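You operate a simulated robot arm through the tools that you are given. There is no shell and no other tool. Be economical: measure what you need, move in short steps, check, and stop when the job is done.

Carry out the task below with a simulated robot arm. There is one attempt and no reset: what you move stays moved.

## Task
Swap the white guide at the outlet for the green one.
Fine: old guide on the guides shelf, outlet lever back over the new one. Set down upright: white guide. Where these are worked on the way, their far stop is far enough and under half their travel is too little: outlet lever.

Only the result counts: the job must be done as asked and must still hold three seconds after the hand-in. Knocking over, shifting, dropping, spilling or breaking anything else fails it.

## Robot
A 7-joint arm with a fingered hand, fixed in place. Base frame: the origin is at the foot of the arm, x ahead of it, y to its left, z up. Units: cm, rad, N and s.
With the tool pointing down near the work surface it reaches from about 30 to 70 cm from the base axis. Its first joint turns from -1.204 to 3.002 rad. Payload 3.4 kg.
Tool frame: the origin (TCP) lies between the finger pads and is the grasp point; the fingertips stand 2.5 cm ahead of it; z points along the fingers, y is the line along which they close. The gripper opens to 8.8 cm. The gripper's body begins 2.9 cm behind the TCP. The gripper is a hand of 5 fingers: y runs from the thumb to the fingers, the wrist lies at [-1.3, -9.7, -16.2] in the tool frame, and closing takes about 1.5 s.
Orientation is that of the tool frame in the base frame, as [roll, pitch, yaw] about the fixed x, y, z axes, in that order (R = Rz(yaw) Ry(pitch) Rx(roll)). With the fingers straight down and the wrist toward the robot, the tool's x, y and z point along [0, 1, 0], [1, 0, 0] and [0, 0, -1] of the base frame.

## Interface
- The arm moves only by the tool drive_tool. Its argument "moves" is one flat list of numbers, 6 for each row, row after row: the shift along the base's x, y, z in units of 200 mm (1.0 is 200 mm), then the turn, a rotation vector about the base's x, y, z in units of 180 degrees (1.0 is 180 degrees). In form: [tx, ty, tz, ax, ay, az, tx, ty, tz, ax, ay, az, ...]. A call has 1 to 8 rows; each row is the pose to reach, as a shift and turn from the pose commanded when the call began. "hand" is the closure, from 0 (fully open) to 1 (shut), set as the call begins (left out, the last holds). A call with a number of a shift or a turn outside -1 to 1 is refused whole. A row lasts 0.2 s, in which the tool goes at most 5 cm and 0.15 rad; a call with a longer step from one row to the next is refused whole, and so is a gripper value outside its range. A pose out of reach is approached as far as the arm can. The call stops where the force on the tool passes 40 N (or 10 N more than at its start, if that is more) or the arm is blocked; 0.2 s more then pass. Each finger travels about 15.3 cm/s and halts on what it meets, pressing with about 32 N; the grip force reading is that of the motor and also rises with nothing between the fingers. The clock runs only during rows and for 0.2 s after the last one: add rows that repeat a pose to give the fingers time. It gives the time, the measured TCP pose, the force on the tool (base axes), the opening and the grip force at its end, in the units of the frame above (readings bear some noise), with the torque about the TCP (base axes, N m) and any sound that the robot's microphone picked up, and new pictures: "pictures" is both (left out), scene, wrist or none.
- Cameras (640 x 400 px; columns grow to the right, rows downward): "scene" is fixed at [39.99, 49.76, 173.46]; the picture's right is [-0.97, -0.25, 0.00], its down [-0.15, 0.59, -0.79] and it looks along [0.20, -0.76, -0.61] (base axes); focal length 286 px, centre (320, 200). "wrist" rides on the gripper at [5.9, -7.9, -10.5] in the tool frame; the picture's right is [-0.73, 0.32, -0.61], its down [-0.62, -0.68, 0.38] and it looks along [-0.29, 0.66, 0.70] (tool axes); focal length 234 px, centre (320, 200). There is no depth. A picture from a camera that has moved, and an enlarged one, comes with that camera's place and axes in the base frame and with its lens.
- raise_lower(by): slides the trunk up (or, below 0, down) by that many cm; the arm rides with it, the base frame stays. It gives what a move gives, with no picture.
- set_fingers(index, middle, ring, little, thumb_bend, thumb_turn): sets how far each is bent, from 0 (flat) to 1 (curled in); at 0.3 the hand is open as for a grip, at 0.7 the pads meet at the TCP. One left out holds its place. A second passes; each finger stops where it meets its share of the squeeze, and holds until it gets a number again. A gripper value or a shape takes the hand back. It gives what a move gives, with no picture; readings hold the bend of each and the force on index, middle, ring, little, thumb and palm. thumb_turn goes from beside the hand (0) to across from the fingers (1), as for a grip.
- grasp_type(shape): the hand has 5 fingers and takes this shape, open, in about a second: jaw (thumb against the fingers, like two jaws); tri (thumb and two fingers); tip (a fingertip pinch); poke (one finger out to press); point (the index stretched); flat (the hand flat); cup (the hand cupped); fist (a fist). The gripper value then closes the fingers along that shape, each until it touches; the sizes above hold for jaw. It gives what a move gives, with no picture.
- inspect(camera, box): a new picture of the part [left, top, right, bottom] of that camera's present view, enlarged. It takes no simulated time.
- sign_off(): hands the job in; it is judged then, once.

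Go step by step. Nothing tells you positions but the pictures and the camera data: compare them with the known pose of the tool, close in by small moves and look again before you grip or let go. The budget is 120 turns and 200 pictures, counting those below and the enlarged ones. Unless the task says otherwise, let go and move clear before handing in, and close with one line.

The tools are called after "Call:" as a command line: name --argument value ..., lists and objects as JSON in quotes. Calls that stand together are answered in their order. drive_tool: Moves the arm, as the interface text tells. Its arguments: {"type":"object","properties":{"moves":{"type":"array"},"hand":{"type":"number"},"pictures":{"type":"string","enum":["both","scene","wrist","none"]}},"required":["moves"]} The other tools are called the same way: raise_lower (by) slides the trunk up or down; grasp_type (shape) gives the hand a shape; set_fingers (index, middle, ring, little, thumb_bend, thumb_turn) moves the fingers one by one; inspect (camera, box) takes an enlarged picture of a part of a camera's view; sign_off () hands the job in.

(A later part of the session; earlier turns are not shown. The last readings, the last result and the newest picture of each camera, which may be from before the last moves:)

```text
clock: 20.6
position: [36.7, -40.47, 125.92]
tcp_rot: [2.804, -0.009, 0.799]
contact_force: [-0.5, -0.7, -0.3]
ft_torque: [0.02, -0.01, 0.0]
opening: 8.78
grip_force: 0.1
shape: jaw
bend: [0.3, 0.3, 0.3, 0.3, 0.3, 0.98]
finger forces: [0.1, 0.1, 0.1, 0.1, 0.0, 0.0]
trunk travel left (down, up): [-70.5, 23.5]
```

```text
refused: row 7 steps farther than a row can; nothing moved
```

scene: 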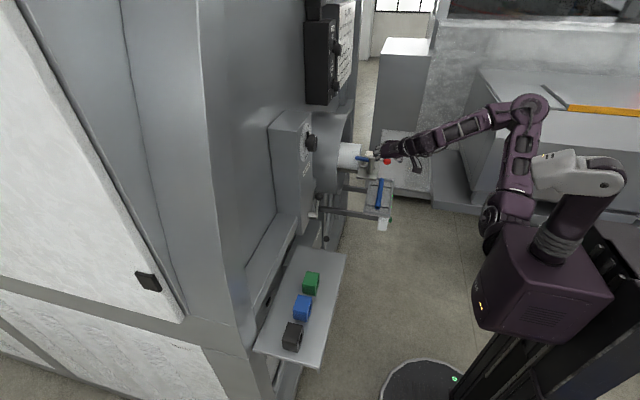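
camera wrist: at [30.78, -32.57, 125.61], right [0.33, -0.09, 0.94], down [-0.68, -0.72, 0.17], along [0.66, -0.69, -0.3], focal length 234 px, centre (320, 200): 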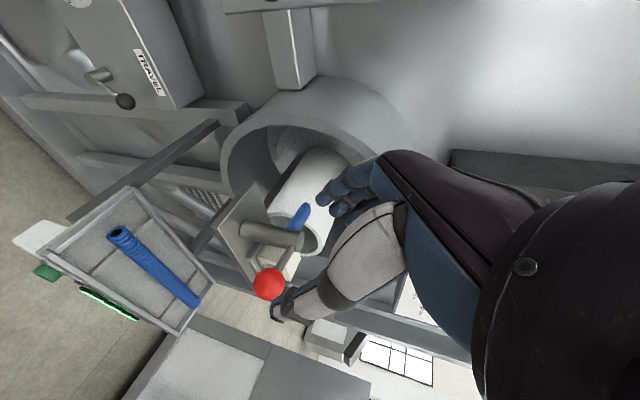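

Call:
drive_tool --moves '[0, 0, 0, 0.0274, -0.0274, -0.0274, 0, 0, 0, 0.0548, -0.0548, -0.0548, 0, 0, 0, 0.0822, -0.0822, -0.0822, 0, 0, 0, 0.1096, -0.1096, -0.1096, 0, 0, 0, 0.137, -0.137, -0.137, 0, 0, 0, 0.1644, -0.1644, -0.1644, 0, 0, 0, 0.1918, -0.1918, -0.1918]'

Call:
inspect --camera "scene" --box '[330, 100, 450, 200]'

```text
clock: 22.2
position: [36.55, -40.42, 126.0]
tcp_rot: [3.131, -0.797, 0.02]
contact_force: [-0.1, 0.4, -0.6]
ft_torque: [0.0, -0.03, 0.0]
opening: 8.79
grip_force: 0.2
shape: jaw
bend: [0.3, 0.3, 0.3, 0.3, 0.3, 0.98]
finger forces: [0.0, 0.0, 0.0, 0.1, 0.0, 0.1]
trunk travel left (down, up): [-70.5, 23.5]
camera wrist: at [33.2, -32.36, 137.49], right [-0.94, -0.33, -0.09], down [-0.17, 0.67, -0.72], along [0.3, -0.66, -0.69], focal length 234 px, centre (320, 200)
```

scene: 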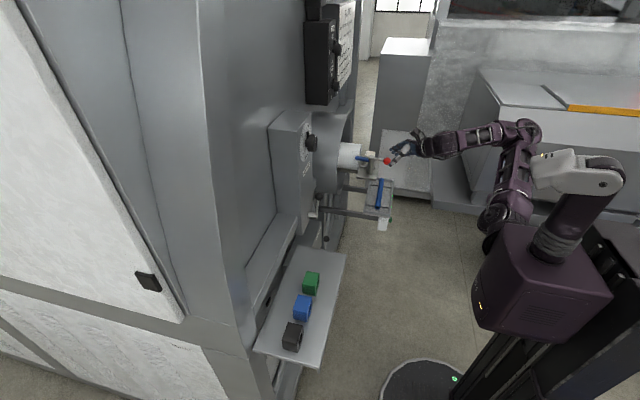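
wrist: 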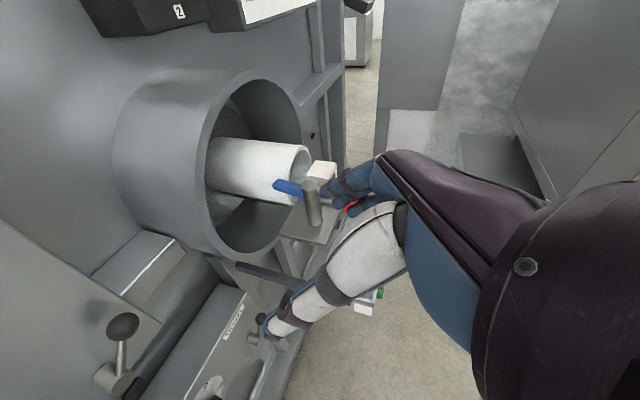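

```text
4.00 times, centred on (390, 150) of scene
camera zoom: at [39.99, 49.76, 173.46], right [-0.97, -0.25, 0.0], down [-0.15, 0.59, -0.79], along [0.2, -0.76, -0.61], focal length 1142 px, centre (40, 400)
```

zoom: 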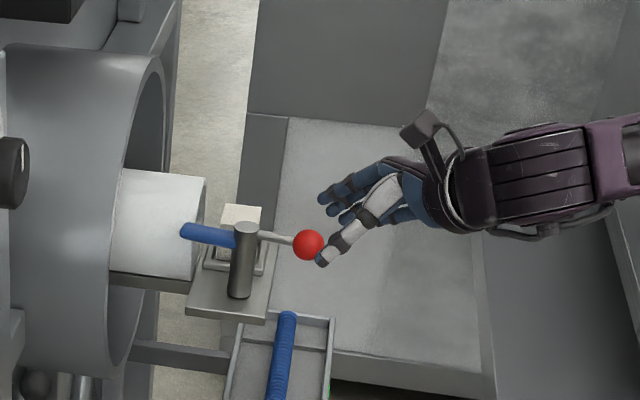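

The hand now has its thumb at +y and its fingers at -y. I'll look closely at the guide and seat to fix their coordinates.

Call:
inspect --camera "wrist" --box '[260, 140, 360, 220]'

Call:
inspect --camera "scene" --box '[350, 140, 390, 180]'

```text
5.00 times, centred on (310, 180) of wrist
camera zoom: at [33.2, -32.36, 137.49], right [-0.94, -0.33, -0.09], down [-0.17, 0.67, -0.72], along [0.3, -0.66, -0.69], focal length 1171 px, centre (370, 300)
```

zoom: 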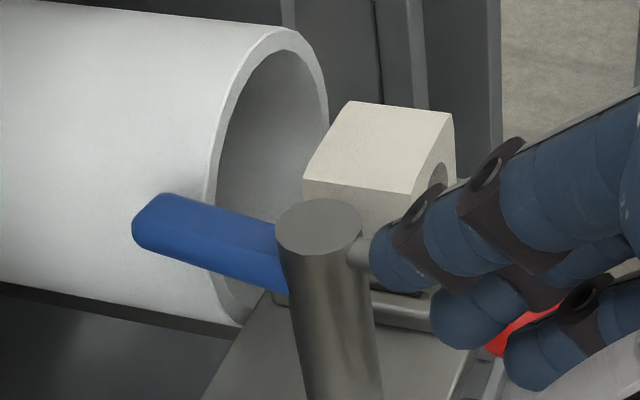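

```text
10.00 times, centred on (370, 160) of scene
camera zoom: at [39.99, 49.76, 173.46], right [-0.97, -0.25, 0.0], down [-0.15, 0.59, -0.79], along [0.2, -0.76, -0.61], focal length 2856 px, centre (-180, 600)
```

zoom: 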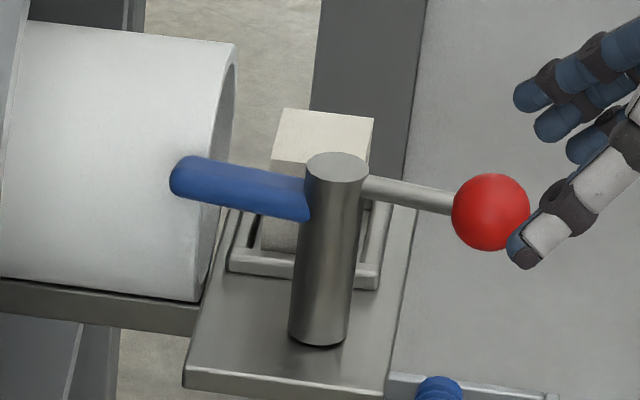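

The guide measures about x 44.7–48.9, y -62.3 to -67.4, with its top at z≈111.8, so the centre is (46.8,-64.9). I'll test reach toward it, staying high.

Call:
drive_tool --moves '[0.055, -0.196, -0.04, 0, 0, 0, 0.11, -0.392, -0.08, 0, 0, 0, 0.165, -0.588, -0.12, 0, 0, 0, 0.22, -0.784, -0.16, 0, 0, 0, 0.275, -0.98, -0.2, 0, 0, 0]'

```text
clock: 23.4
position: [42.37, -60.25, 121.86]
tcp_rot: [3.13, -0.794, 0.022]
contact_force: [0.7, -0.6, 0.1]
ft_torque: [0.01, 0.02, -0.03]
opening: 8.77
grip_force: 0.1
shape: jaw
bend: [0.3, 0.3, 0.3, 0.3, 0.3, 0.98]
finger forces: [0.1, 0.1, 0.1, 0.0, 0.0, 0.1]
trunk travel left (down, up): [-70.5, 23.5]
camera wrist: at [38.86, -52.22, 133.32], right [-0.94, -0.34, -0.09], down [-0.17, 0.67, -0.72], along [0.3, -0.66, -0.69], focal length 234 px, centre (320, 200)
```

scene: 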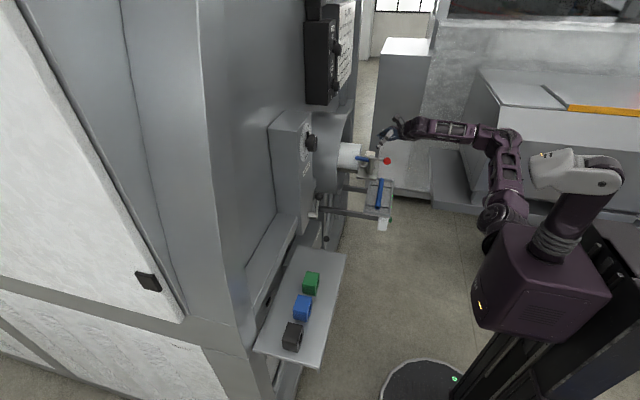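
wrist: 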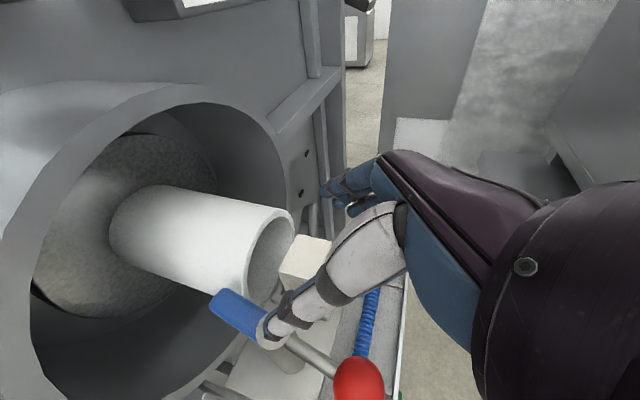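

Reach is fine here. I'll take the tri shape (thumb and two fingers) and check how the fingers stand.

Call:
grasp_type --shape "tri"

Call:
inspect --camera "wrist" --box '[220, 140, 440, 340]'

Call:
inspect --camera "scene" --box '[350, 100, 430, 180]'

```text
clock: 24.4
position: [42.11, -60.19, 121.96]
tcp_rot: [3.128, -0.796, 0.022]
contact_force: [0.8, -0.6, 0.5]
ft_torque: [-0.01, 0.01, 0.01]
opening: 8.79
grip_force: 0.0
shape: tri
bend: [0.3, 0.3, 0.99, 0.99, 0.3, 0.98]
finger forces: [0.1, 0.0, 0.0, 0.0, 0.1, 0.0]
trunk travel left (down, up): [-70.5, 23.5]
```

```text
2.00 times, centred on (330, 240) of wrist
camera zoom: at [38.76, -52.03, 133.44], right [-0.94, -0.34, -0.09], down [-0.17, 0.67, -0.72], along [0.3, -0.66, -0.69], focal length 468 px, centre (300, 120)
```

zoom: 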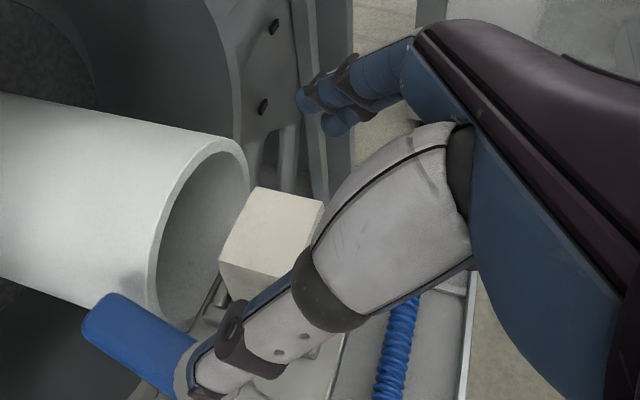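

```text
5.00 times, centred on (390, 140) of scene
camera zoom: at [39.99, 49.76, 173.46], right [-0.97, -0.25, 0.0], down [-0.15, 0.59, -0.79], along [0.2, -0.76, -0.61], focal length 1428 px, centre (-30, 500)
```

zoom: 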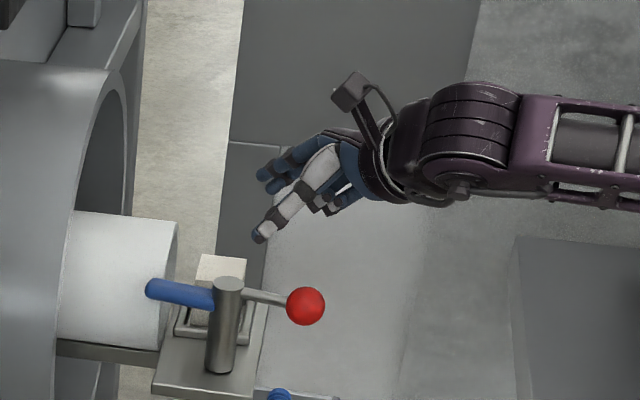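

Two fingers and the thumb stand well apart. I'll narrow the opening slightly and move above the guide at (45.8,-64.6).

Call:
drive_tool --moves '[0.06, -0.08, -0.07, 0, 0, -0.003, 0.12, -0.16, -0.14, 0, 0, -0.006, 0.175, -0.22, -0.22, 0, 0, -0.006, 0.175, -0.22, -0.22, 0, 0, -0.006]' --hand 0.12

Call:
inspect --camera "wrist" --box '[200, 140, 440, 360]'

Call:
inspect --camera "scene" --box '[350, 110, 420, 180]'

```text
clock: 25.4
position: [45.68, -64.4, 117.47]
tcp_rot: [3.132, -0.796, -0.001]
contact_force: [-0.7, -0.1, -0.7]
ft_torque: [-0.03, -0.01, 0.01]
opening: 7.75
grip_force: 0.1
shape: tri
bend: [0.28, 0.32, 0.99, 0.99, 0.37, 0.98]
finger forces: [0.0, 0.0, 0.0, 0.0, 0.1, 0.0]
trunk travel left (down, up): [-70.5, 23.5]
camera wrist: at [42.37, -56.29, 129.07], right [-0.94, -0.32, -0.09], down [-0.16, 0.68, -0.72], along [0.29, -0.67, -0.69], focal length 234 px, centre (320, 200)
```

scene: 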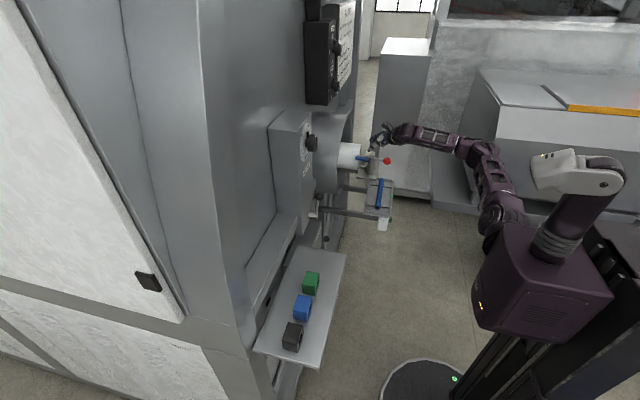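
wrist: 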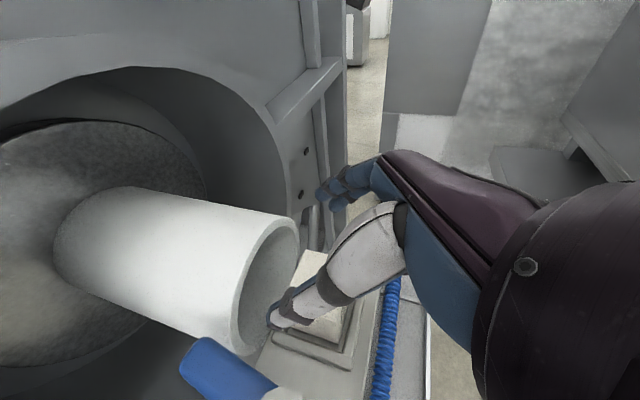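

```text
1.82 times, centred on (320, 250) of wrist
camera zoom: at [42.37, -56.29, 129.07], right [-0.94, -0.32, -0.09], down [-0.16, 0.68, -0.72], along [0.29, -0.67, -0.69], focal length 426 px, centre (320, 109)
```

zoom: 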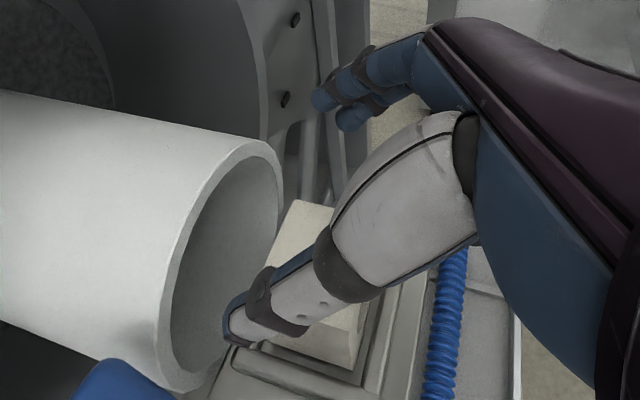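

```text
5.71 times, centred on (385, 145) of scene
camera zoom: at [39.99, 49.76, 173.46], right [-0.97, -0.25, 0.0], down [-0.15, 0.59, -0.79], along [0.2, -0.76, -0.61], focal length 1632 px, centre (-51, 514)
```

zoom: 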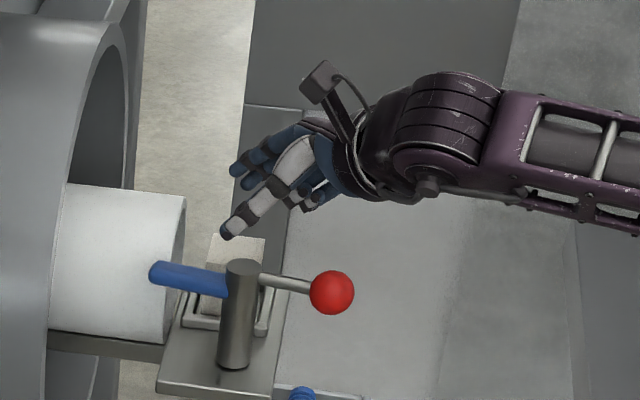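

The guide's y centre comes out at about -64.3. I'll descend straight down around it in small steps.

Call:
drive_tool --moves '[0.01, 0.005, -0.1, 0, 0, 0, 0.01, 0.005, -0.2, 0, 0, 0, 0.01, 0.005, -0.26, 0, 0, 0, 0.01, 0.005, -0.3, 0, 0, 0, 0.01, 0.005, -0.3, 0, 0, 0]'

Call:
inspect --camera "wrist" --box '[200, 140, 440, 360]'

Call:
inspect --camera "scene" --box '[350, 120, 420, 180]'

```text
clock: 26.6
position: [45.82, -64.38, 111.54]
tcp_rot: [3.131, -0.795, 0.001]
contact_force: [-0.1, 0.5, 0.6]
ft_torque: [0.01, 0.04, 0.02]
opening: 7.75
grip_force: 0.0
shape: tri
bend: [0.28, 0.32, 0.99, 0.99, 0.37, 0.98]
finger forces: [0.0, 0.1, 0.0, 0.1, 0.0, 0.0]
trunk travel left (down, up): [-70.5, 23.5]
camera wrist: at [42.57, -56.19, 123.04], right [-0.94, -0.32, -0.09], down [-0.16, 0.68, -0.72], along [0.29, -0.66, -0.69], focal length 234 px, centre (320, 200)
```

scene: 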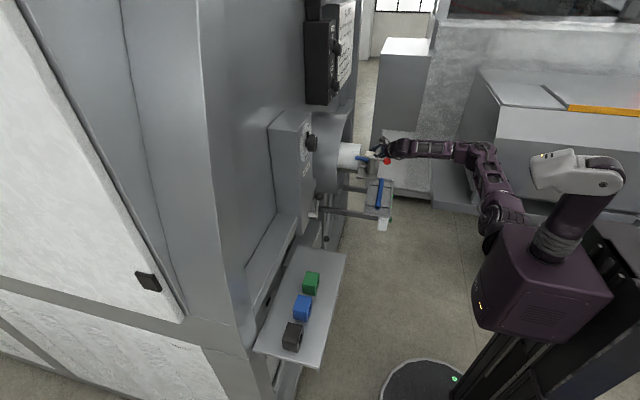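
wrist: 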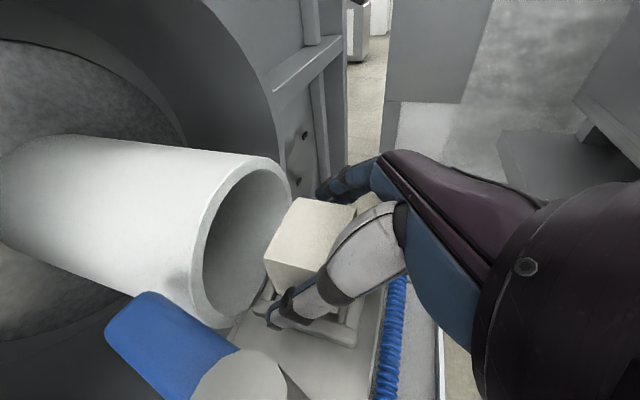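

```text
1.82 times, centred on (320, 250) of wrist
camera zoom: at [42.57, -56.19, 123.04], right [-0.94, -0.32, -0.09], down [-0.16, 0.68, -0.72], along [0.29, -0.66, -0.69], focal length 426 px, centre (320, 109)
```

zoom: 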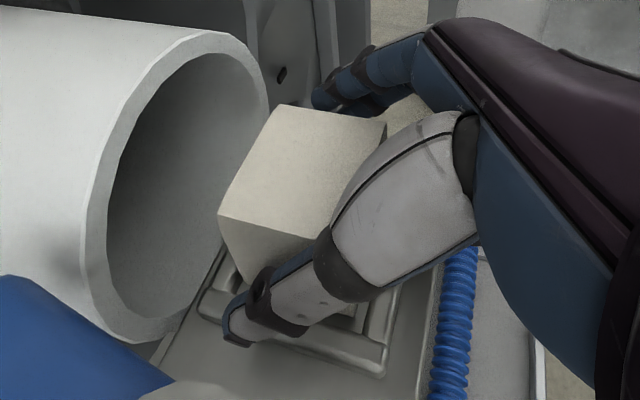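

```text
6.67 times, centred on (385, 150) of scene
camera zoom: at [39.99, 49.76, 173.46], right [-0.97, -0.25, 0.0], down [-0.15, 0.59, -0.79], along [0.2, -0.76, -0.61], focal length 1904 px, centre (-113, 533)
```

zoom: 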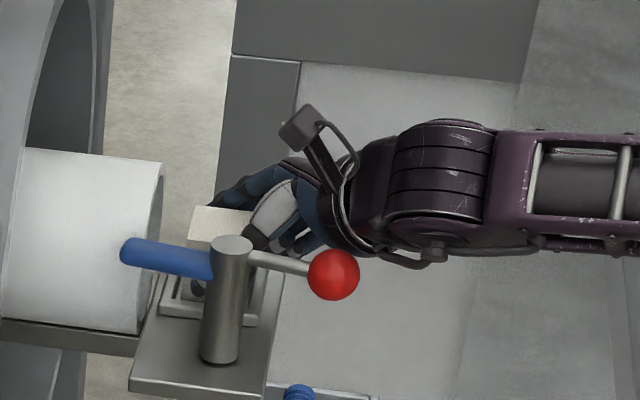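

The thumb and fingers straddle the guide on its ±y faces. I'll close.

Call:
drive_tool --moves '[0, 0, 0, 0, 0, 0, 0, 0, 0, 0, 0, 0, 0, 0, 0, 0, 0, 0, 0, 0, 0, 0, 0, 0, 0, 0, 0, 0, 0, 0, 0, 0, 0, 0, 0, 0]' --hand 0.8 --pictures "wrist"

Call:
inspect --camera "wrist" --box '[200, 140, 440, 360]'

```text
clock: 27.9
position: [45.84, -64.34, 111.48]
tcp_rot: [3.128, -0.795, 0.005]
contact_force: [0.9, 0.3, 0.5]
ft_torque: [0.01, 0.04, -0.02]
opening: 4.54
grip_force: 32.1
shape: tri
bend: [0.74, 0.44, 1.0, 1.0, 0.68, 1.0]
finger forces: [14.5, 14.7, 0.0, 0.0, 29.2, 0.0]
trunk travel left (down, up): [-70.5, 23.5]
camera wrist: at [42.59, -56.21, 123.04], right [-0.94, -0.32, -0.09], down [-0.16, 0.68, -0.72], along [0.29, -0.66, -0.69], focal length 234 px, centre (320, 200)
```

wrist: 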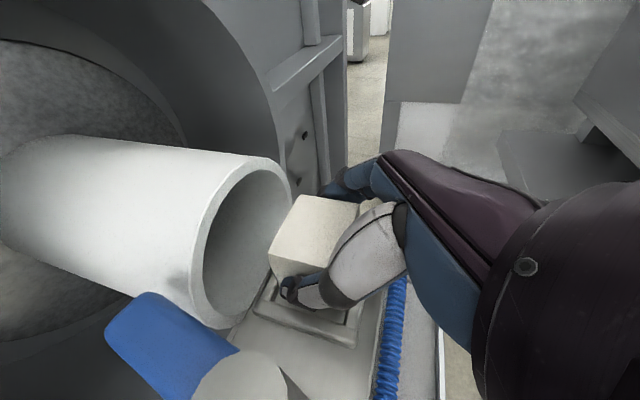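

```text
1.82 times, centred on (320, 250) of wrist
camera zoom: at [42.59, -56.21, 123.04], right [-0.94, -0.32, -0.09], down [-0.16, 0.68, -0.72], along [0.29, -0.66, -0.69], focal length 426 px, centre (320, 109)
```

zoom: 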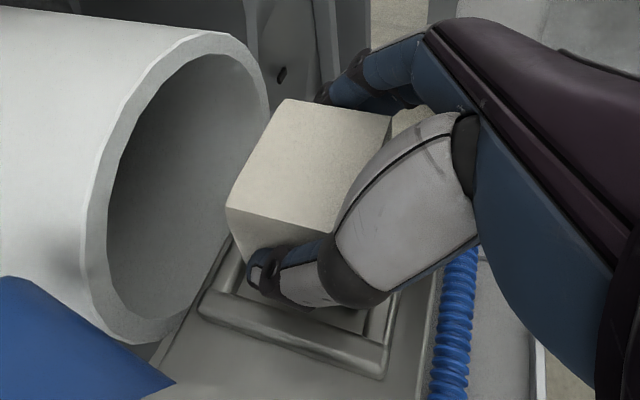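

The grip is firm, with about 29 N on each side. I'll lift straight up and check.

Call:
drive_tool --moves '[0, 0, 0.05, 0, 0, 0, 0, 0, 0.1, 0, 0, 0, 0, 0, 0.2, 0, 0, 0, 0, 0, 0.3, 0, 0, 0, 0, 0, 0.4, 0, 0, 0]'

Call:
inspect --camera "wrist" --box '[200, 140, 440, 360]'

Call:
inspect --camera "scene" --box '[350, 110, 420, 180]'

```text
clock: 29.1
position: [45.8, -64.29, 119.62]
tcp_rot: [3.129, -0.795, 0.001]
contact_force: [0.2, 0.0, -0.9]
ft_torque: [0.01, 0.02, -0.01]
opening: 4.55
grip_force: 31.4
shape: tri
bend: [0.74, 0.44, 1.0, 1.0, 0.68, 1.0]
finger forces: [14.5, 14.8, 0.1, 0.1, 29.2, 0.1]
trunk travel left (down, up): [-70.5, 23.5]
camera wrist: at [42.52, -56.19, 131.09], right [-0.94, -0.32, -0.09], down [-0.16, 0.68, -0.72], along [0.29, -0.66, -0.69], focal length 234 px, centre (320, 200)
```

scene: 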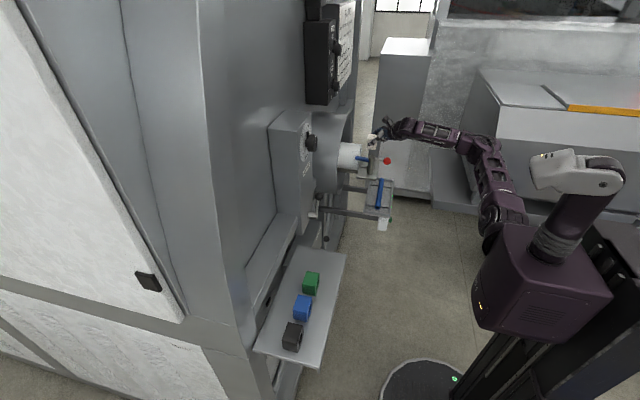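
wrist: 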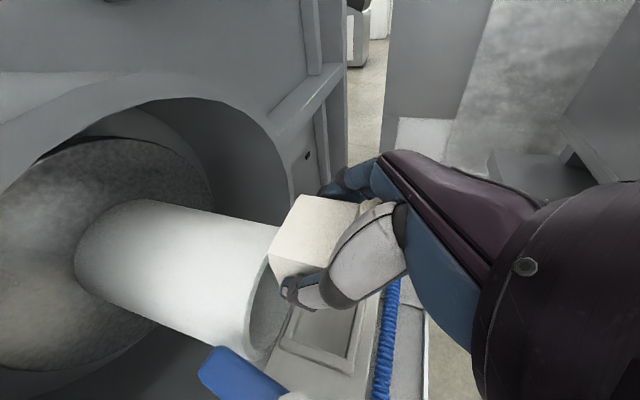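

```text
1.82 times, centred on (320, 250) of wrist
camera zoom: at [42.52, -56.19, 131.09], right [-0.94, -0.32, -0.09], down [-0.16, 0.68, -0.72], along [0.29, -0.66, -0.69], focal length 426 px, centre (320, 109)
```

zoom: 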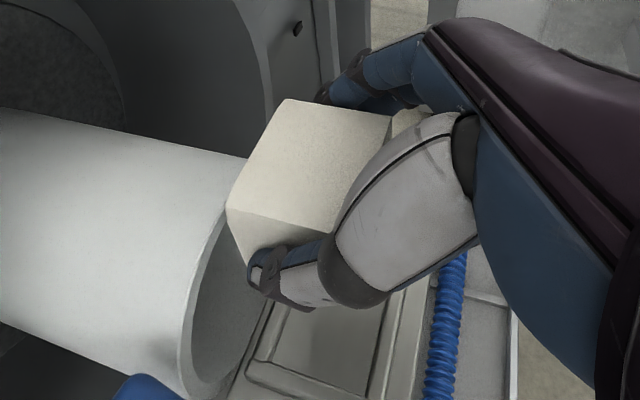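

```text
5.71 times, centred on (385, 145) of scene
camera zoom: at [39.99, 49.76, 173.46], right [-0.97, -0.25, 0.0], down [-0.15, 0.59, -0.79], along [0.2, -0.76, -0.61], focal length 1632 px, centre (-51, 514)
```

zoom: 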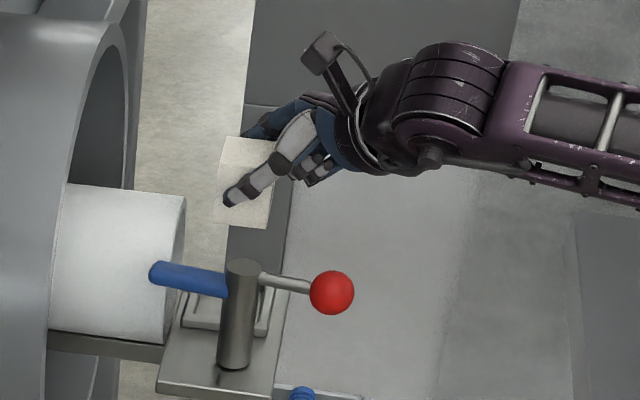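

The white guide is out and held level, with its centre about (+0.95,-0.3) from the TCP and its bottom about 4 cm below it. I'll rise, back toward the robot, and carry it along +y toward the shelf.

Call:
drive_tool --moves '[-0.05, 0, 0.1, 0, 0, 0, -0.1, 0, 0.25, 0, 0, 0, -0.1, 0.2, 0.3, 0, 0, 0, -0.1, 0.4, 0.3, 0, 0, 0, -0.1, 0.6, 0.3, 0, 0, 0, -0.1, 0.8, 0.3, 0, 0, 0, -0.1, 1.0, 0.3, 0, 0, 0]' --pictures "none"

Call:
drive_tool --moves '[0, 0.2, 0, 0, 0, 0, 0, 0.4, 0, 0, 0, 0, 0, 0.6, 0, 0, 0, 0, 0, 0.8, 0, 0, 0, 0, 0, 0.95, 0, 0, 0, 0]'

```text
clock: 30.8
position: [43.95, -44.23, 125.47]
tcp_rot: [3.126, -0.793, 0.003]
contact_force: [-0.2, -0.5, -1.4]
ft_torque: [-0.04, 0.01, 0.0]
opening: 4.53
grip_force: 32.1
shape: tri
bend: [0.74, 0.44, 1.0, 1.0, 0.68, 1.0]
finger forces: [14.6, 14.7, 0.1, 0.1, 29.2, 0.1]
trunk travel left (down, up): [-70.5, 23.5]
```

```text
clock: 31.9
position: [43.86, -24.96, 125.7]
tcp_rot: [3.128, -0.795, 0.004]
contact_force: [-0.2, 0.2, -0.7]
ft_torque: [0.0, -0.01, -0.01]
opening: 4.56
grip_force: 32.0
shape: tri
bend: [0.74, 0.44, 1.0, 1.0, 0.68, 1.0]
finger forces: [14.6, 14.9, 0.1, 0.1, 29.3, 0.0]
trunk travel left (down, up): [-70.5, 23.5]
camera wrist: at [40.65, -16.93, 137.03], right [-0.94, -0.32, -0.09], down [-0.16, 0.68, -0.72], along [0.29, -0.67, -0.69], focal length 234 px, centre (320, 200)
```

scene: 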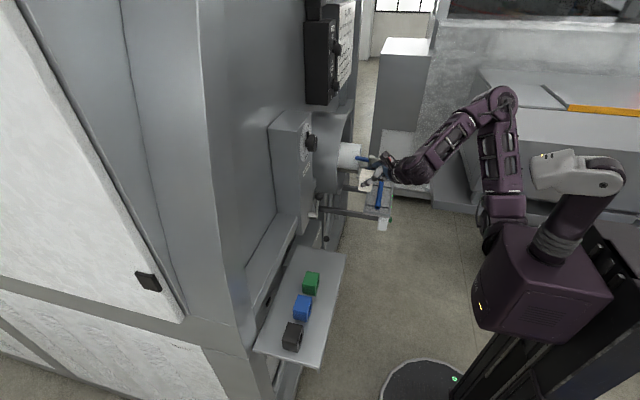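
wrist: 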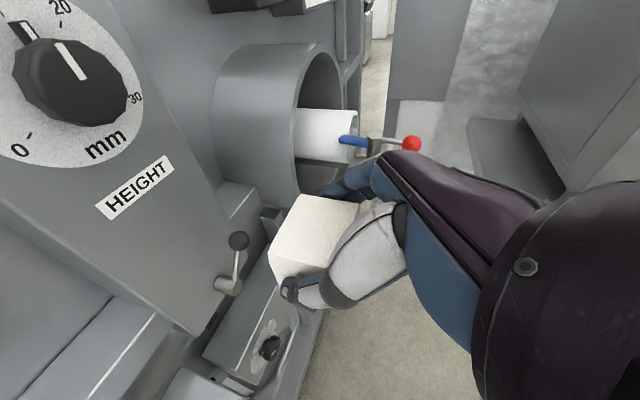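

Carrying is going well. I'll measure the shelf and green guide precisely before setting down.

Call:
inspect --camera "scene" --box '[250, 240, 350, 320]'

Call:
drive_tool --moves '[0, 0.2, -0.1, 0, 0, 0, 0, 0.4, -0.25, 0, 0, 0, 0, 0.6, -0.4, 0, 0, 0, 0, 0.75, -0.5, 0, 0, 0]'

```text
5.00 times, centred on (300, 280) of scene
camera zoom: at [39.99, 49.76, 173.46], right [-0.97, -0.25, 0.0], down [-0.15, 0.59, -0.79], along [0.2, -0.76, -0.61], focal length 1428 px, centre (420, -200)
```

zoom: 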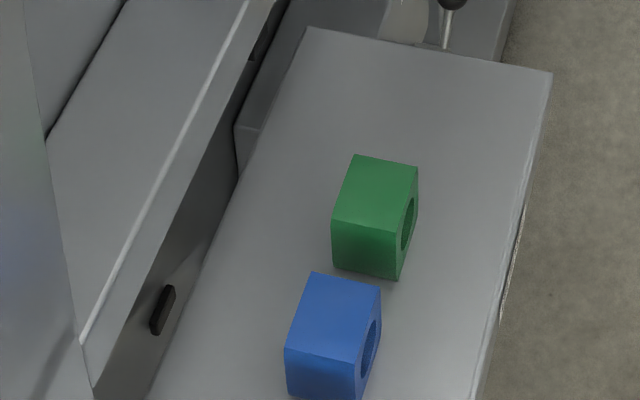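

```text
clock: 33.0
position: [44.04, -24.27, 120.87]
tcp_rot: [3.136, -0.795, 0.0]
contact_force: [0.2, 0.1, -0.3]
ft_torque: [0.02, 0.01, -0.01]
opening: 4.53
grip_force: 32.1
shape: tri
bend: [0.74, 0.44, 1.0, 1.0, 0.68, 1.0]
finger forces: [14.6, 14.9, 0.0, 0.0, 29.4, 0.0]
out of reach, approached as far as the arm can: row 1, 2, 3, 4
trunk travel left (down, up): [-70.5, 23.5]
camera wrist: at [40.76, -16.16, 132.31], right [-0.94, -0.32, -0.09], down [-0.16, 0.68, -0.72], along [0.29, -0.66, -0.69], focal length 234 px, centre (320, 200)
```

scene: 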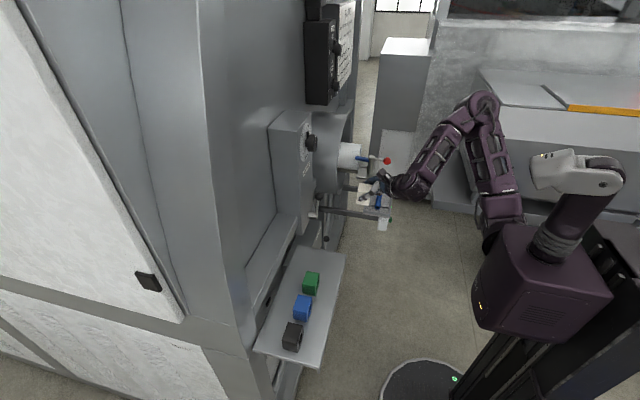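
wrist: 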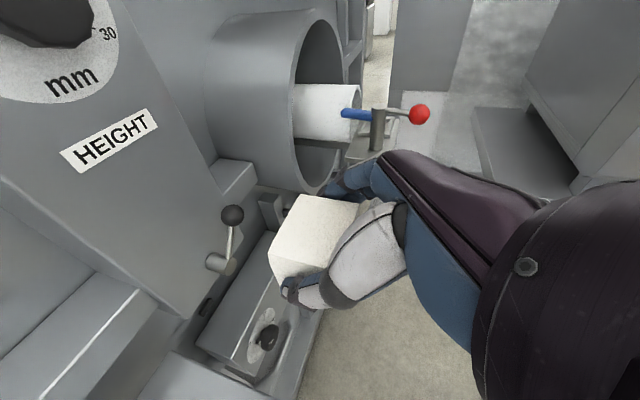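

The arm is folded too close to its base here. The HEIGHT box face is at x≈66, so moving out in +x is safe, and I'll go on toward the shelf that way.

Call:
drive_tool --moves '[0.2, 0, 0, 0, 0, 0, 0.4, 0, 0, 0, 0, 0, 0.5, 0.15, -0.05, 0, 0, 0, 0.5, 0.3, -0.1, 0, 0, 0, 0.5, 0.5, -0.15, 0, 0, 0, 0.5, 0.65, -0.2, 0, 0, 0, 0.5, 0.75, -0.2, 0, 0, 0]'

```text
clock: 34.5
position: [53.84, -24.35, 119.01]
tcp_rot: [3.136, -0.795, 0.003]
contact_force: [0.5, -0.3, -1.3]
ft_torque: [-0.01, 0.03, -0.01]
opening: 4.53
grip_force: 31.8
shape: tri
bend: [0.74, 0.44, 1.0, 1.0, 0.68, 1.0]
finger forces: [14.6, 14.8, 0.0, 0.0, 29.5, 0.0]
out of reach, approached as far as the arm can: row 3, 4, 5, 6, 7
trunk travel left (down, up): [-70.5, 23.5]
camera wrist: at [50.55, -16.23, 130.54], right [-0.94, -0.32, -0.09], down [-0.16, 0.68, -0.72], along [0.29, -0.66, -0.69], focal length 234 px, centre (320, 200)
```

scene: 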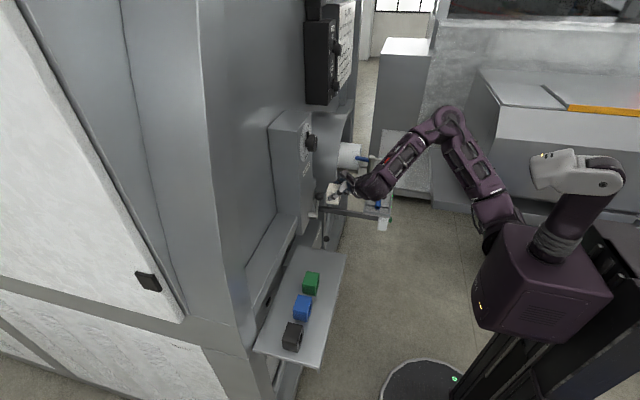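
wrist: 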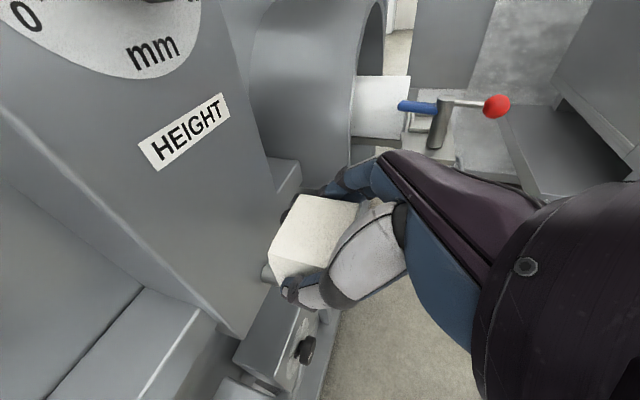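

There's still a limit at y≈-24 in this orientation, so it is a wrist-yaw limit. I'll yaw the tool counter-clockwise in steps while moving on and see how far it goes.

Call:
drive_tool --moves '[0, 0, 0, 0, 0, 0.045, 0, 0, 0, 0, 0, 0.09, 0, 0, 0, 0, 0, 0.135, 0, 0, 0, 0, 0, 0.1667, 0, 0.2, 0, 0, 0, 0.1667, 0, 0.4, 0, 0, 0, 0.1667, 0, 0.6, 0, 0, 0, 0.1667, 0, 0.75, 0, 0, 0, 0.1667]' --pictures "scene"

```text
clock: 36.4
position: [53.83, -9.79, 119.02]
tcp_rot: [3.134, -0.795, 0.524]
contact_force: [0.6, 0.5, -0.8]
ft_torque: [-0.05, 0.01, -0.01]
opening: 4.55
grip_force: 31.4
shape: tri
bend: [0.74, 0.44, 1.0, 1.0, 0.68, 1.0]
finger forces: [14.5, 14.6, 0.1, 0.0, 29.3, 0.0]
out of reach, approached as far as the arm can: row 8
trunk travel left (down, up): [-70.5, 23.5]
```

scene: 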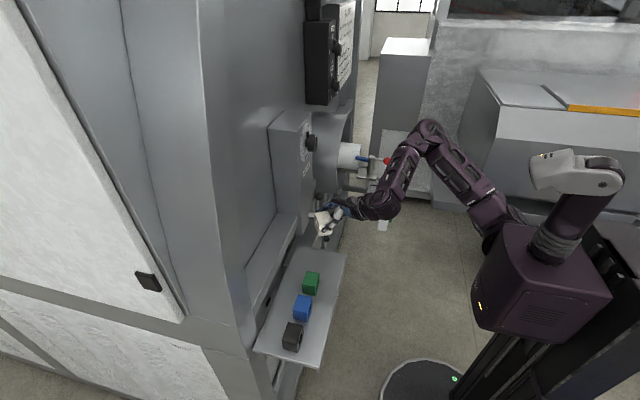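

With a 30° yaw the hand reaches y≈-10, so the white guide can be set on the shelf slightly yawed. I'll look through the wrist camera to measure the shelf.

Call:
drive_tool --moves '[0, 0, 0, 0, 0, 0]' --pictures "wrist"

Call:
inspect --camera "scene" --box '[270, 180, 370, 280]'

```text
clock: 36.8
position: [53.84, -9.97, 119.06]
tcp_rot: [3.131, -0.794, 0.529]
contact_force: [0.2, -0.2, -0.2]
ft_torque: [0.0, 0.01, 0.0]
opening: 4.52
grip_force: 32.6
shape: tri
bend: [0.74, 0.44, 1.0, 1.0, 0.68, 1.0]
finger forces: [14.5, 14.7, 0.0, 0.1, 29.3, 0.0]
trunk travel left (down, up): [-70.5, 23.5]
camera wrist: at [47.04, -4.52, 130.55], right [-0.66, -0.75, -0.09], down [-0.48, 0.51, -0.72], along [0.58, -0.43, -0.69], focal length 234 px, centre (320, 200)
```

wrist: 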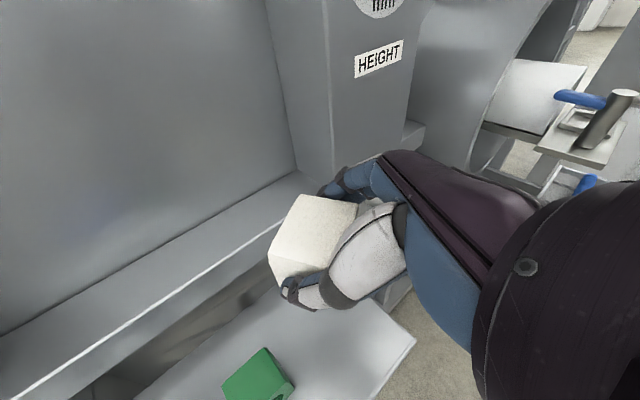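

```text
4.00 times, centred on (320, 230) of scene
camera zoom: at [39.99, 49.76, 173.46], right [-0.97, -0.25, 0.0], down [-0.15, 0.59, -0.79], along [0.2, -0.76, -0.61], focal length 1142 px, centre (320, 80)
```

zoom: 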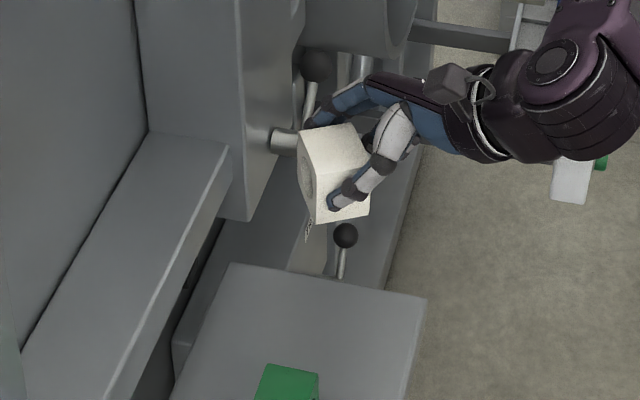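

The shelf top is at z≈98.1 with its corner at (47.8,-16.6), and the green guide's centre is at (56.1,-1.0). I'll set the white guide down around (60,-12), clear of green, going down first to z≈106.

Call:
drive_tool --moves '[0.13, -0.05, -0.1, 0, 0, 0, 0.26, -0.11, -0.2, 0, 0, 0, 0.26, -0.11, -0.4, 0, 0, 0, 0.26, -0.11, -0.55, 0, 0, 0, 0.26, -0.11, -0.65, 0, 0, 0]'

Call:
inspect --camera "scene" --box '[250, 210, 370, 310]'

```text
clock: 38.0
position: [58.37, -13.52, 106.98]
tcp_rot: [3.132, -0.793, 0.524]
contact_force: [1.0, 0.7, -0.7]
ft_torque: [0.02, 0.0, 0.0]
opening: 4.53
grip_force: 31.8
shape: tri
bend: [0.74, 0.44, 1.0, 1.0, 0.68, 1.0]
finger forces: [14.5, 14.7, 0.1, 0.0, 29.3, 0.1]
out of reach, approached as far as the arm can: row 4, 5
trunk travel left (down, up): [-70.5, 23.5]
camera wrist: at [51.46, -8.21, 118.49], right [-0.66, -0.75, -0.09], down [-0.48, 0.51, -0.72], along [0.58, -0.43, -0.69], focal length 234 px, centre (320, 200)
```

scene: 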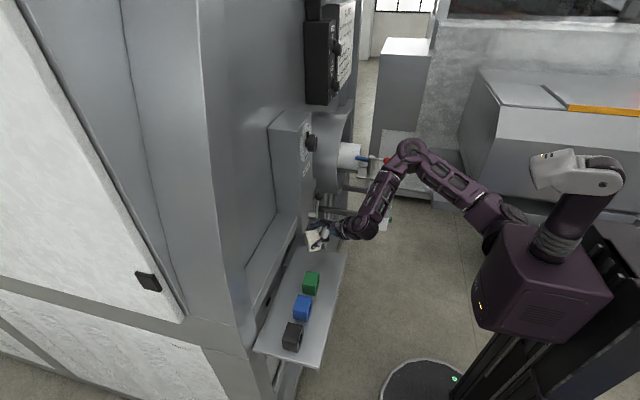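
wrist: 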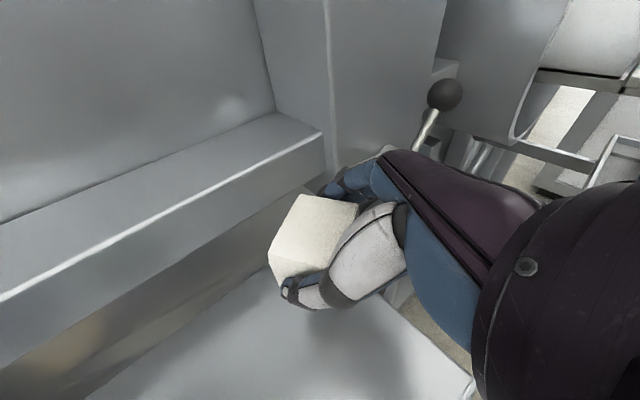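

```text
4.00 times, centred on (310, 260) of scene
camera zoom: at [39.99, 49.76, 173.46], right [-0.97, -0.25, 0.0], down [-0.15, 0.59, -0.79], along [0.2, -0.76, -0.61], focal length 1142 px, centre (360, -40)
```

zoom: 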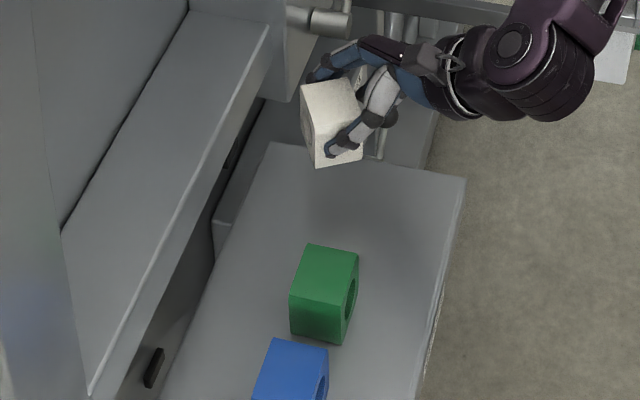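

The arm is at its limit lower down, so I'll raise the arm a little, yaw another 15°, and use the trunk to lower instead.

Call:
drive_tool --moves '[0, 0, 0.15, 0, 0, 0.04, 0.035, 0.075, 0.3, 0, 0, 0.0833, 0.035, 0.075, 0.3, 0, 0, 0.0833]' --pictures "none"

Call:
raise_lower --by -8

Call:
inspect --camera "scene" --box '[250, 210, 370, 310]'

Call:
inspect --camera "wrist" --box '[220, 160, 420, 340]'

```text
clock: 38.8
position: [58.94, -12.0, 113.07]
tcp_rot: [3.129, -0.794, 0.79]
contact_force: [1.3, 0.5, -1.5]
ft_torque: [0.0, -0.01, 0.01]
opening: 4.54
grip_force: 31.7
shape: tri
bend: [0.74, 0.44, 1.0, 1.0, 0.68, 1.0]
finger forces: [14.6, 14.7, 0.0, 0.0, 29.4, 0.1]
trunk travel left (down, up): [-70.5, 23.5]
```

```text
clock: 39.9
position: [58.95, -11.98, 105.12]
tcp_rot: [3.131, -0.794, 0.788]
contact_force: [0.1, 0.5, 0.1]
ft_torque: [-0.01, -0.01, 0.01]
opening: 4.53
grip_force: 32.0
shape: tri
bend: [0.74, 0.44, 1.0, 1.0, 0.68, 1.0]
finger forces: [14.4, 14.8, 0.1, 0.1, 29.3, 0.0]
trunk travel left (down, up): [-62.5, 31.5]
```

```text
4.00 times, centred on (310, 260) of scene
camera zoom: at [39.99, 49.76, 173.46], right [-0.97, -0.25, 0.0], down [-0.15, 0.59, -0.79], along [0.2, -0.76, -0.61], focal length 1142 px, centre (360, -40)
```

zoom: 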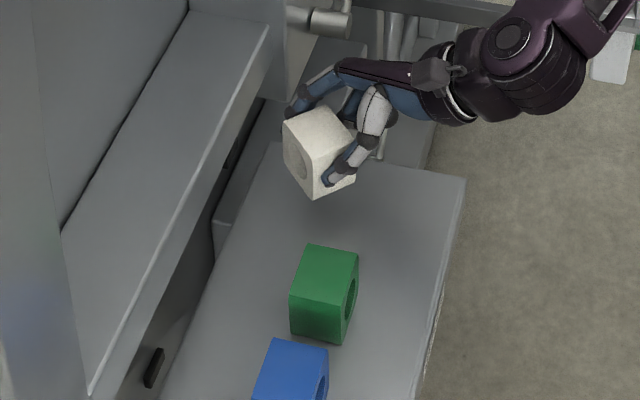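

```text
2.22 times, centred on (320, 250) of wrist
camera zoom: at [50.99, -8.56, 116.63], right [-0.44, -0.89, -0.09], down [-0.59, 0.37, -0.72], along [0.67, -0.27, -0.69], focal length 520 px, centre (320, 89)
```

zoom: 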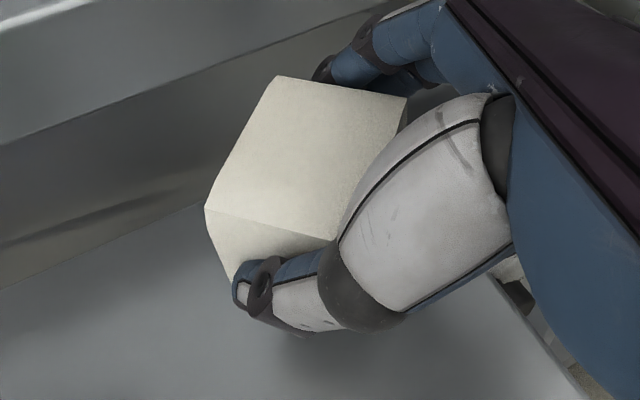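

The white guide hangs about 3 cm above the shelf. I'll lower the trunk 2 cm, then go down in fine steps with the arm.

Call:
raise_lower --by -2

Call:
drive_tool --moves '[0, 0, -0.015, 0, 0, 0, 0, 0, -0.03, 0, 0, 0]' --pictures "none"

Call:
inspect --camera "scene" --box '[280, 220, 350, 280]'

```text
clock: 40.6
position: [58.9, -11.97, 103.19]
tcp_rot: [3.13, -0.796, 0.789]
contact_force: [1.1, -0.6, -0.7]
ft_torque: [0.01, 0.01, 0.01]
opening: 4.51
grip_force: 32.1
shape: tri
bend: [0.74, 0.44, 1.0, 1.0, 0.68, 1.0]
finger forces: [14.5, 14.9, 0.0, 0.0, 29.3, 0.0]
trunk travel left (down, up): [-60.5, 33.5]
```

```text
clock: 41.2
position: [58.93, -11.95, 102.5]
tcp_rot: [3.128, -0.793, 0.789]
contact_force: [0.6, 0.3, 0.1]
ft_torque: [0.0, 0.0, -0.02]
opening: 4.5
grip_force: 31.7
shape: tri
bend: [0.74, 0.44, 1.0, 1.0, 0.68, 1.0]
finger forces: [14.5, 14.8, 0.0, 0.0, 29.4, 0.0]
trunk travel left (down, up): [-60.5, 33.5]
```

```text
6.67 times, centred on (315, 250) of scene
camera zoom: at [39.99, 49.76, 173.46], right [-0.97, -0.25, 0.0], down [-0.15, 0.59, -0.79], along [0.2, -0.76, -0.61], focal length 1904 px, centre (353, -133)
```

zoom: 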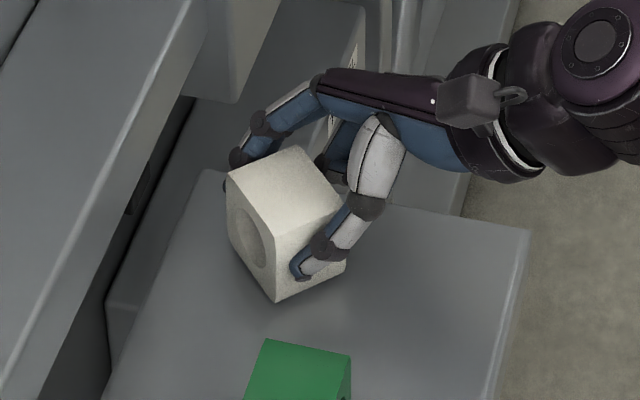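

It isn't touching yet, so I'll continue down in small steps.

Call:
drive_tool --moves '[0, 0, -0.01, 0, 0, 0, 0, 0, -0.02, 0, 0, 0, 0, 0, -0.025, 0, 0, 0]' --pictures "none"

Call:
drive_tool --moves '[0, 0, -0.008, 0, 0, 0, 0, 0, -0.016, 0, 0, 0]' --pictures "none"

```text
clock: 42.0
position: [58.95, -11.93, 102.05]
tcp_rot: [3.13, -0.797, 0.788]
contact_force: [1.4, -0.6, 1.7]
ft_torque: [0.03, -0.02, 0.0]
opening: 4.51
grip_force: 31.9
shape: tri
bend: [0.74, 0.44, 1.0, 1.0, 0.69, 1.0]
finger forces: [15.3, 14.8, 0.0, 0.1, 29.4, 0.0]
trunk travel left (down, up): [-60.5, 33.5]
```

```text
clock: 42.6
position: [58.86, -12.02, 101.9]
tcp_rot: [3.127, -0.797, 0.79]
contact_force: [1.5, -1.3, 11.0]
ft_torque: [0.06, -0.14, 0.01]
opening: 4.52
grip_force: 32.2
shape: tri
bend: [0.74, 0.44, 1.0, 1.0, 0.69, 1.0]
finger forces: [16.3, 15.8, 0.0, 0.0, 29.8, 0.0]
trunk travel left (down, up): [-60.5, 33.5]
```

It's in contact with the shelf, with 11 N upward. I'll release, then back off upward along the tool axis.

Call:
drive_tool --moves '[0, 0, 0.006, 0, 0, 0, 0, 0, 0.006, 0, 0, 0, 0, 0, 0.006, 0, 0, 0, 0, 0, 0.006, 0, 0, 0]' --hand 0.15 --pictures "none"

Call:
inspect --camera "scene" --box '[280, 220, 350, 280]'

Call:
inspect --camera "wrist" --box '[220, 160, 420, 340]'

```text
clock: 43.6
position: [59.01, -12.02, 101.75]
tcp_rot: [3.127, -0.794, 0.79]
contact_force: [-0.6, 0.4, 0.1]
ft_torque: [0.0, 0.01, -0.01]
opening: 7.45
grip_force: 0.0
shape: tri
bend: [0.27, 0.33, 0.99, 0.99, 0.43, 0.99]
finger forces: [0.1, 0.0, 0.0, 0.0, 0.0, 0.1]
trunk travel left (down, up): [-60.5, 33.5]
```

```text
6.67 times, centred on (315, 250) of scene
camera zoom: at [39.99, 49.76, 173.46], right [-0.97, -0.25, 0.0], down [-0.15, 0.59, -0.79], along [0.2, -0.76, -0.61], focal length 1904 px, centre (353, -133)
```

zoom: 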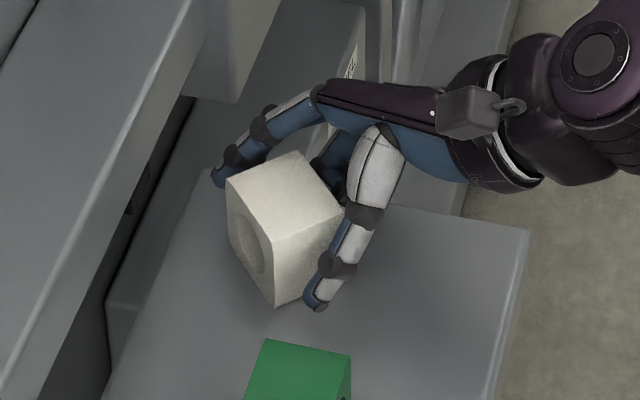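

```text
2.22 times, centred on (320, 250) of wrist
camera zoom: at [51.01, -8.54, 113.3], right [-0.44, -0.89, -0.09], down [-0.59, 0.37, -0.72], along [0.67, -0.27, -0.69], focal length 520 px, centre (320, 89)
```

zoom: 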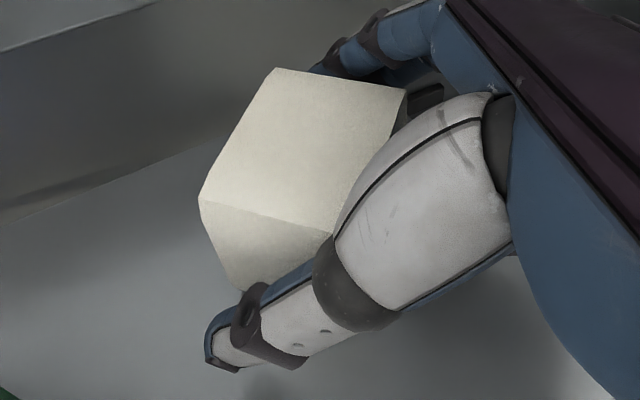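

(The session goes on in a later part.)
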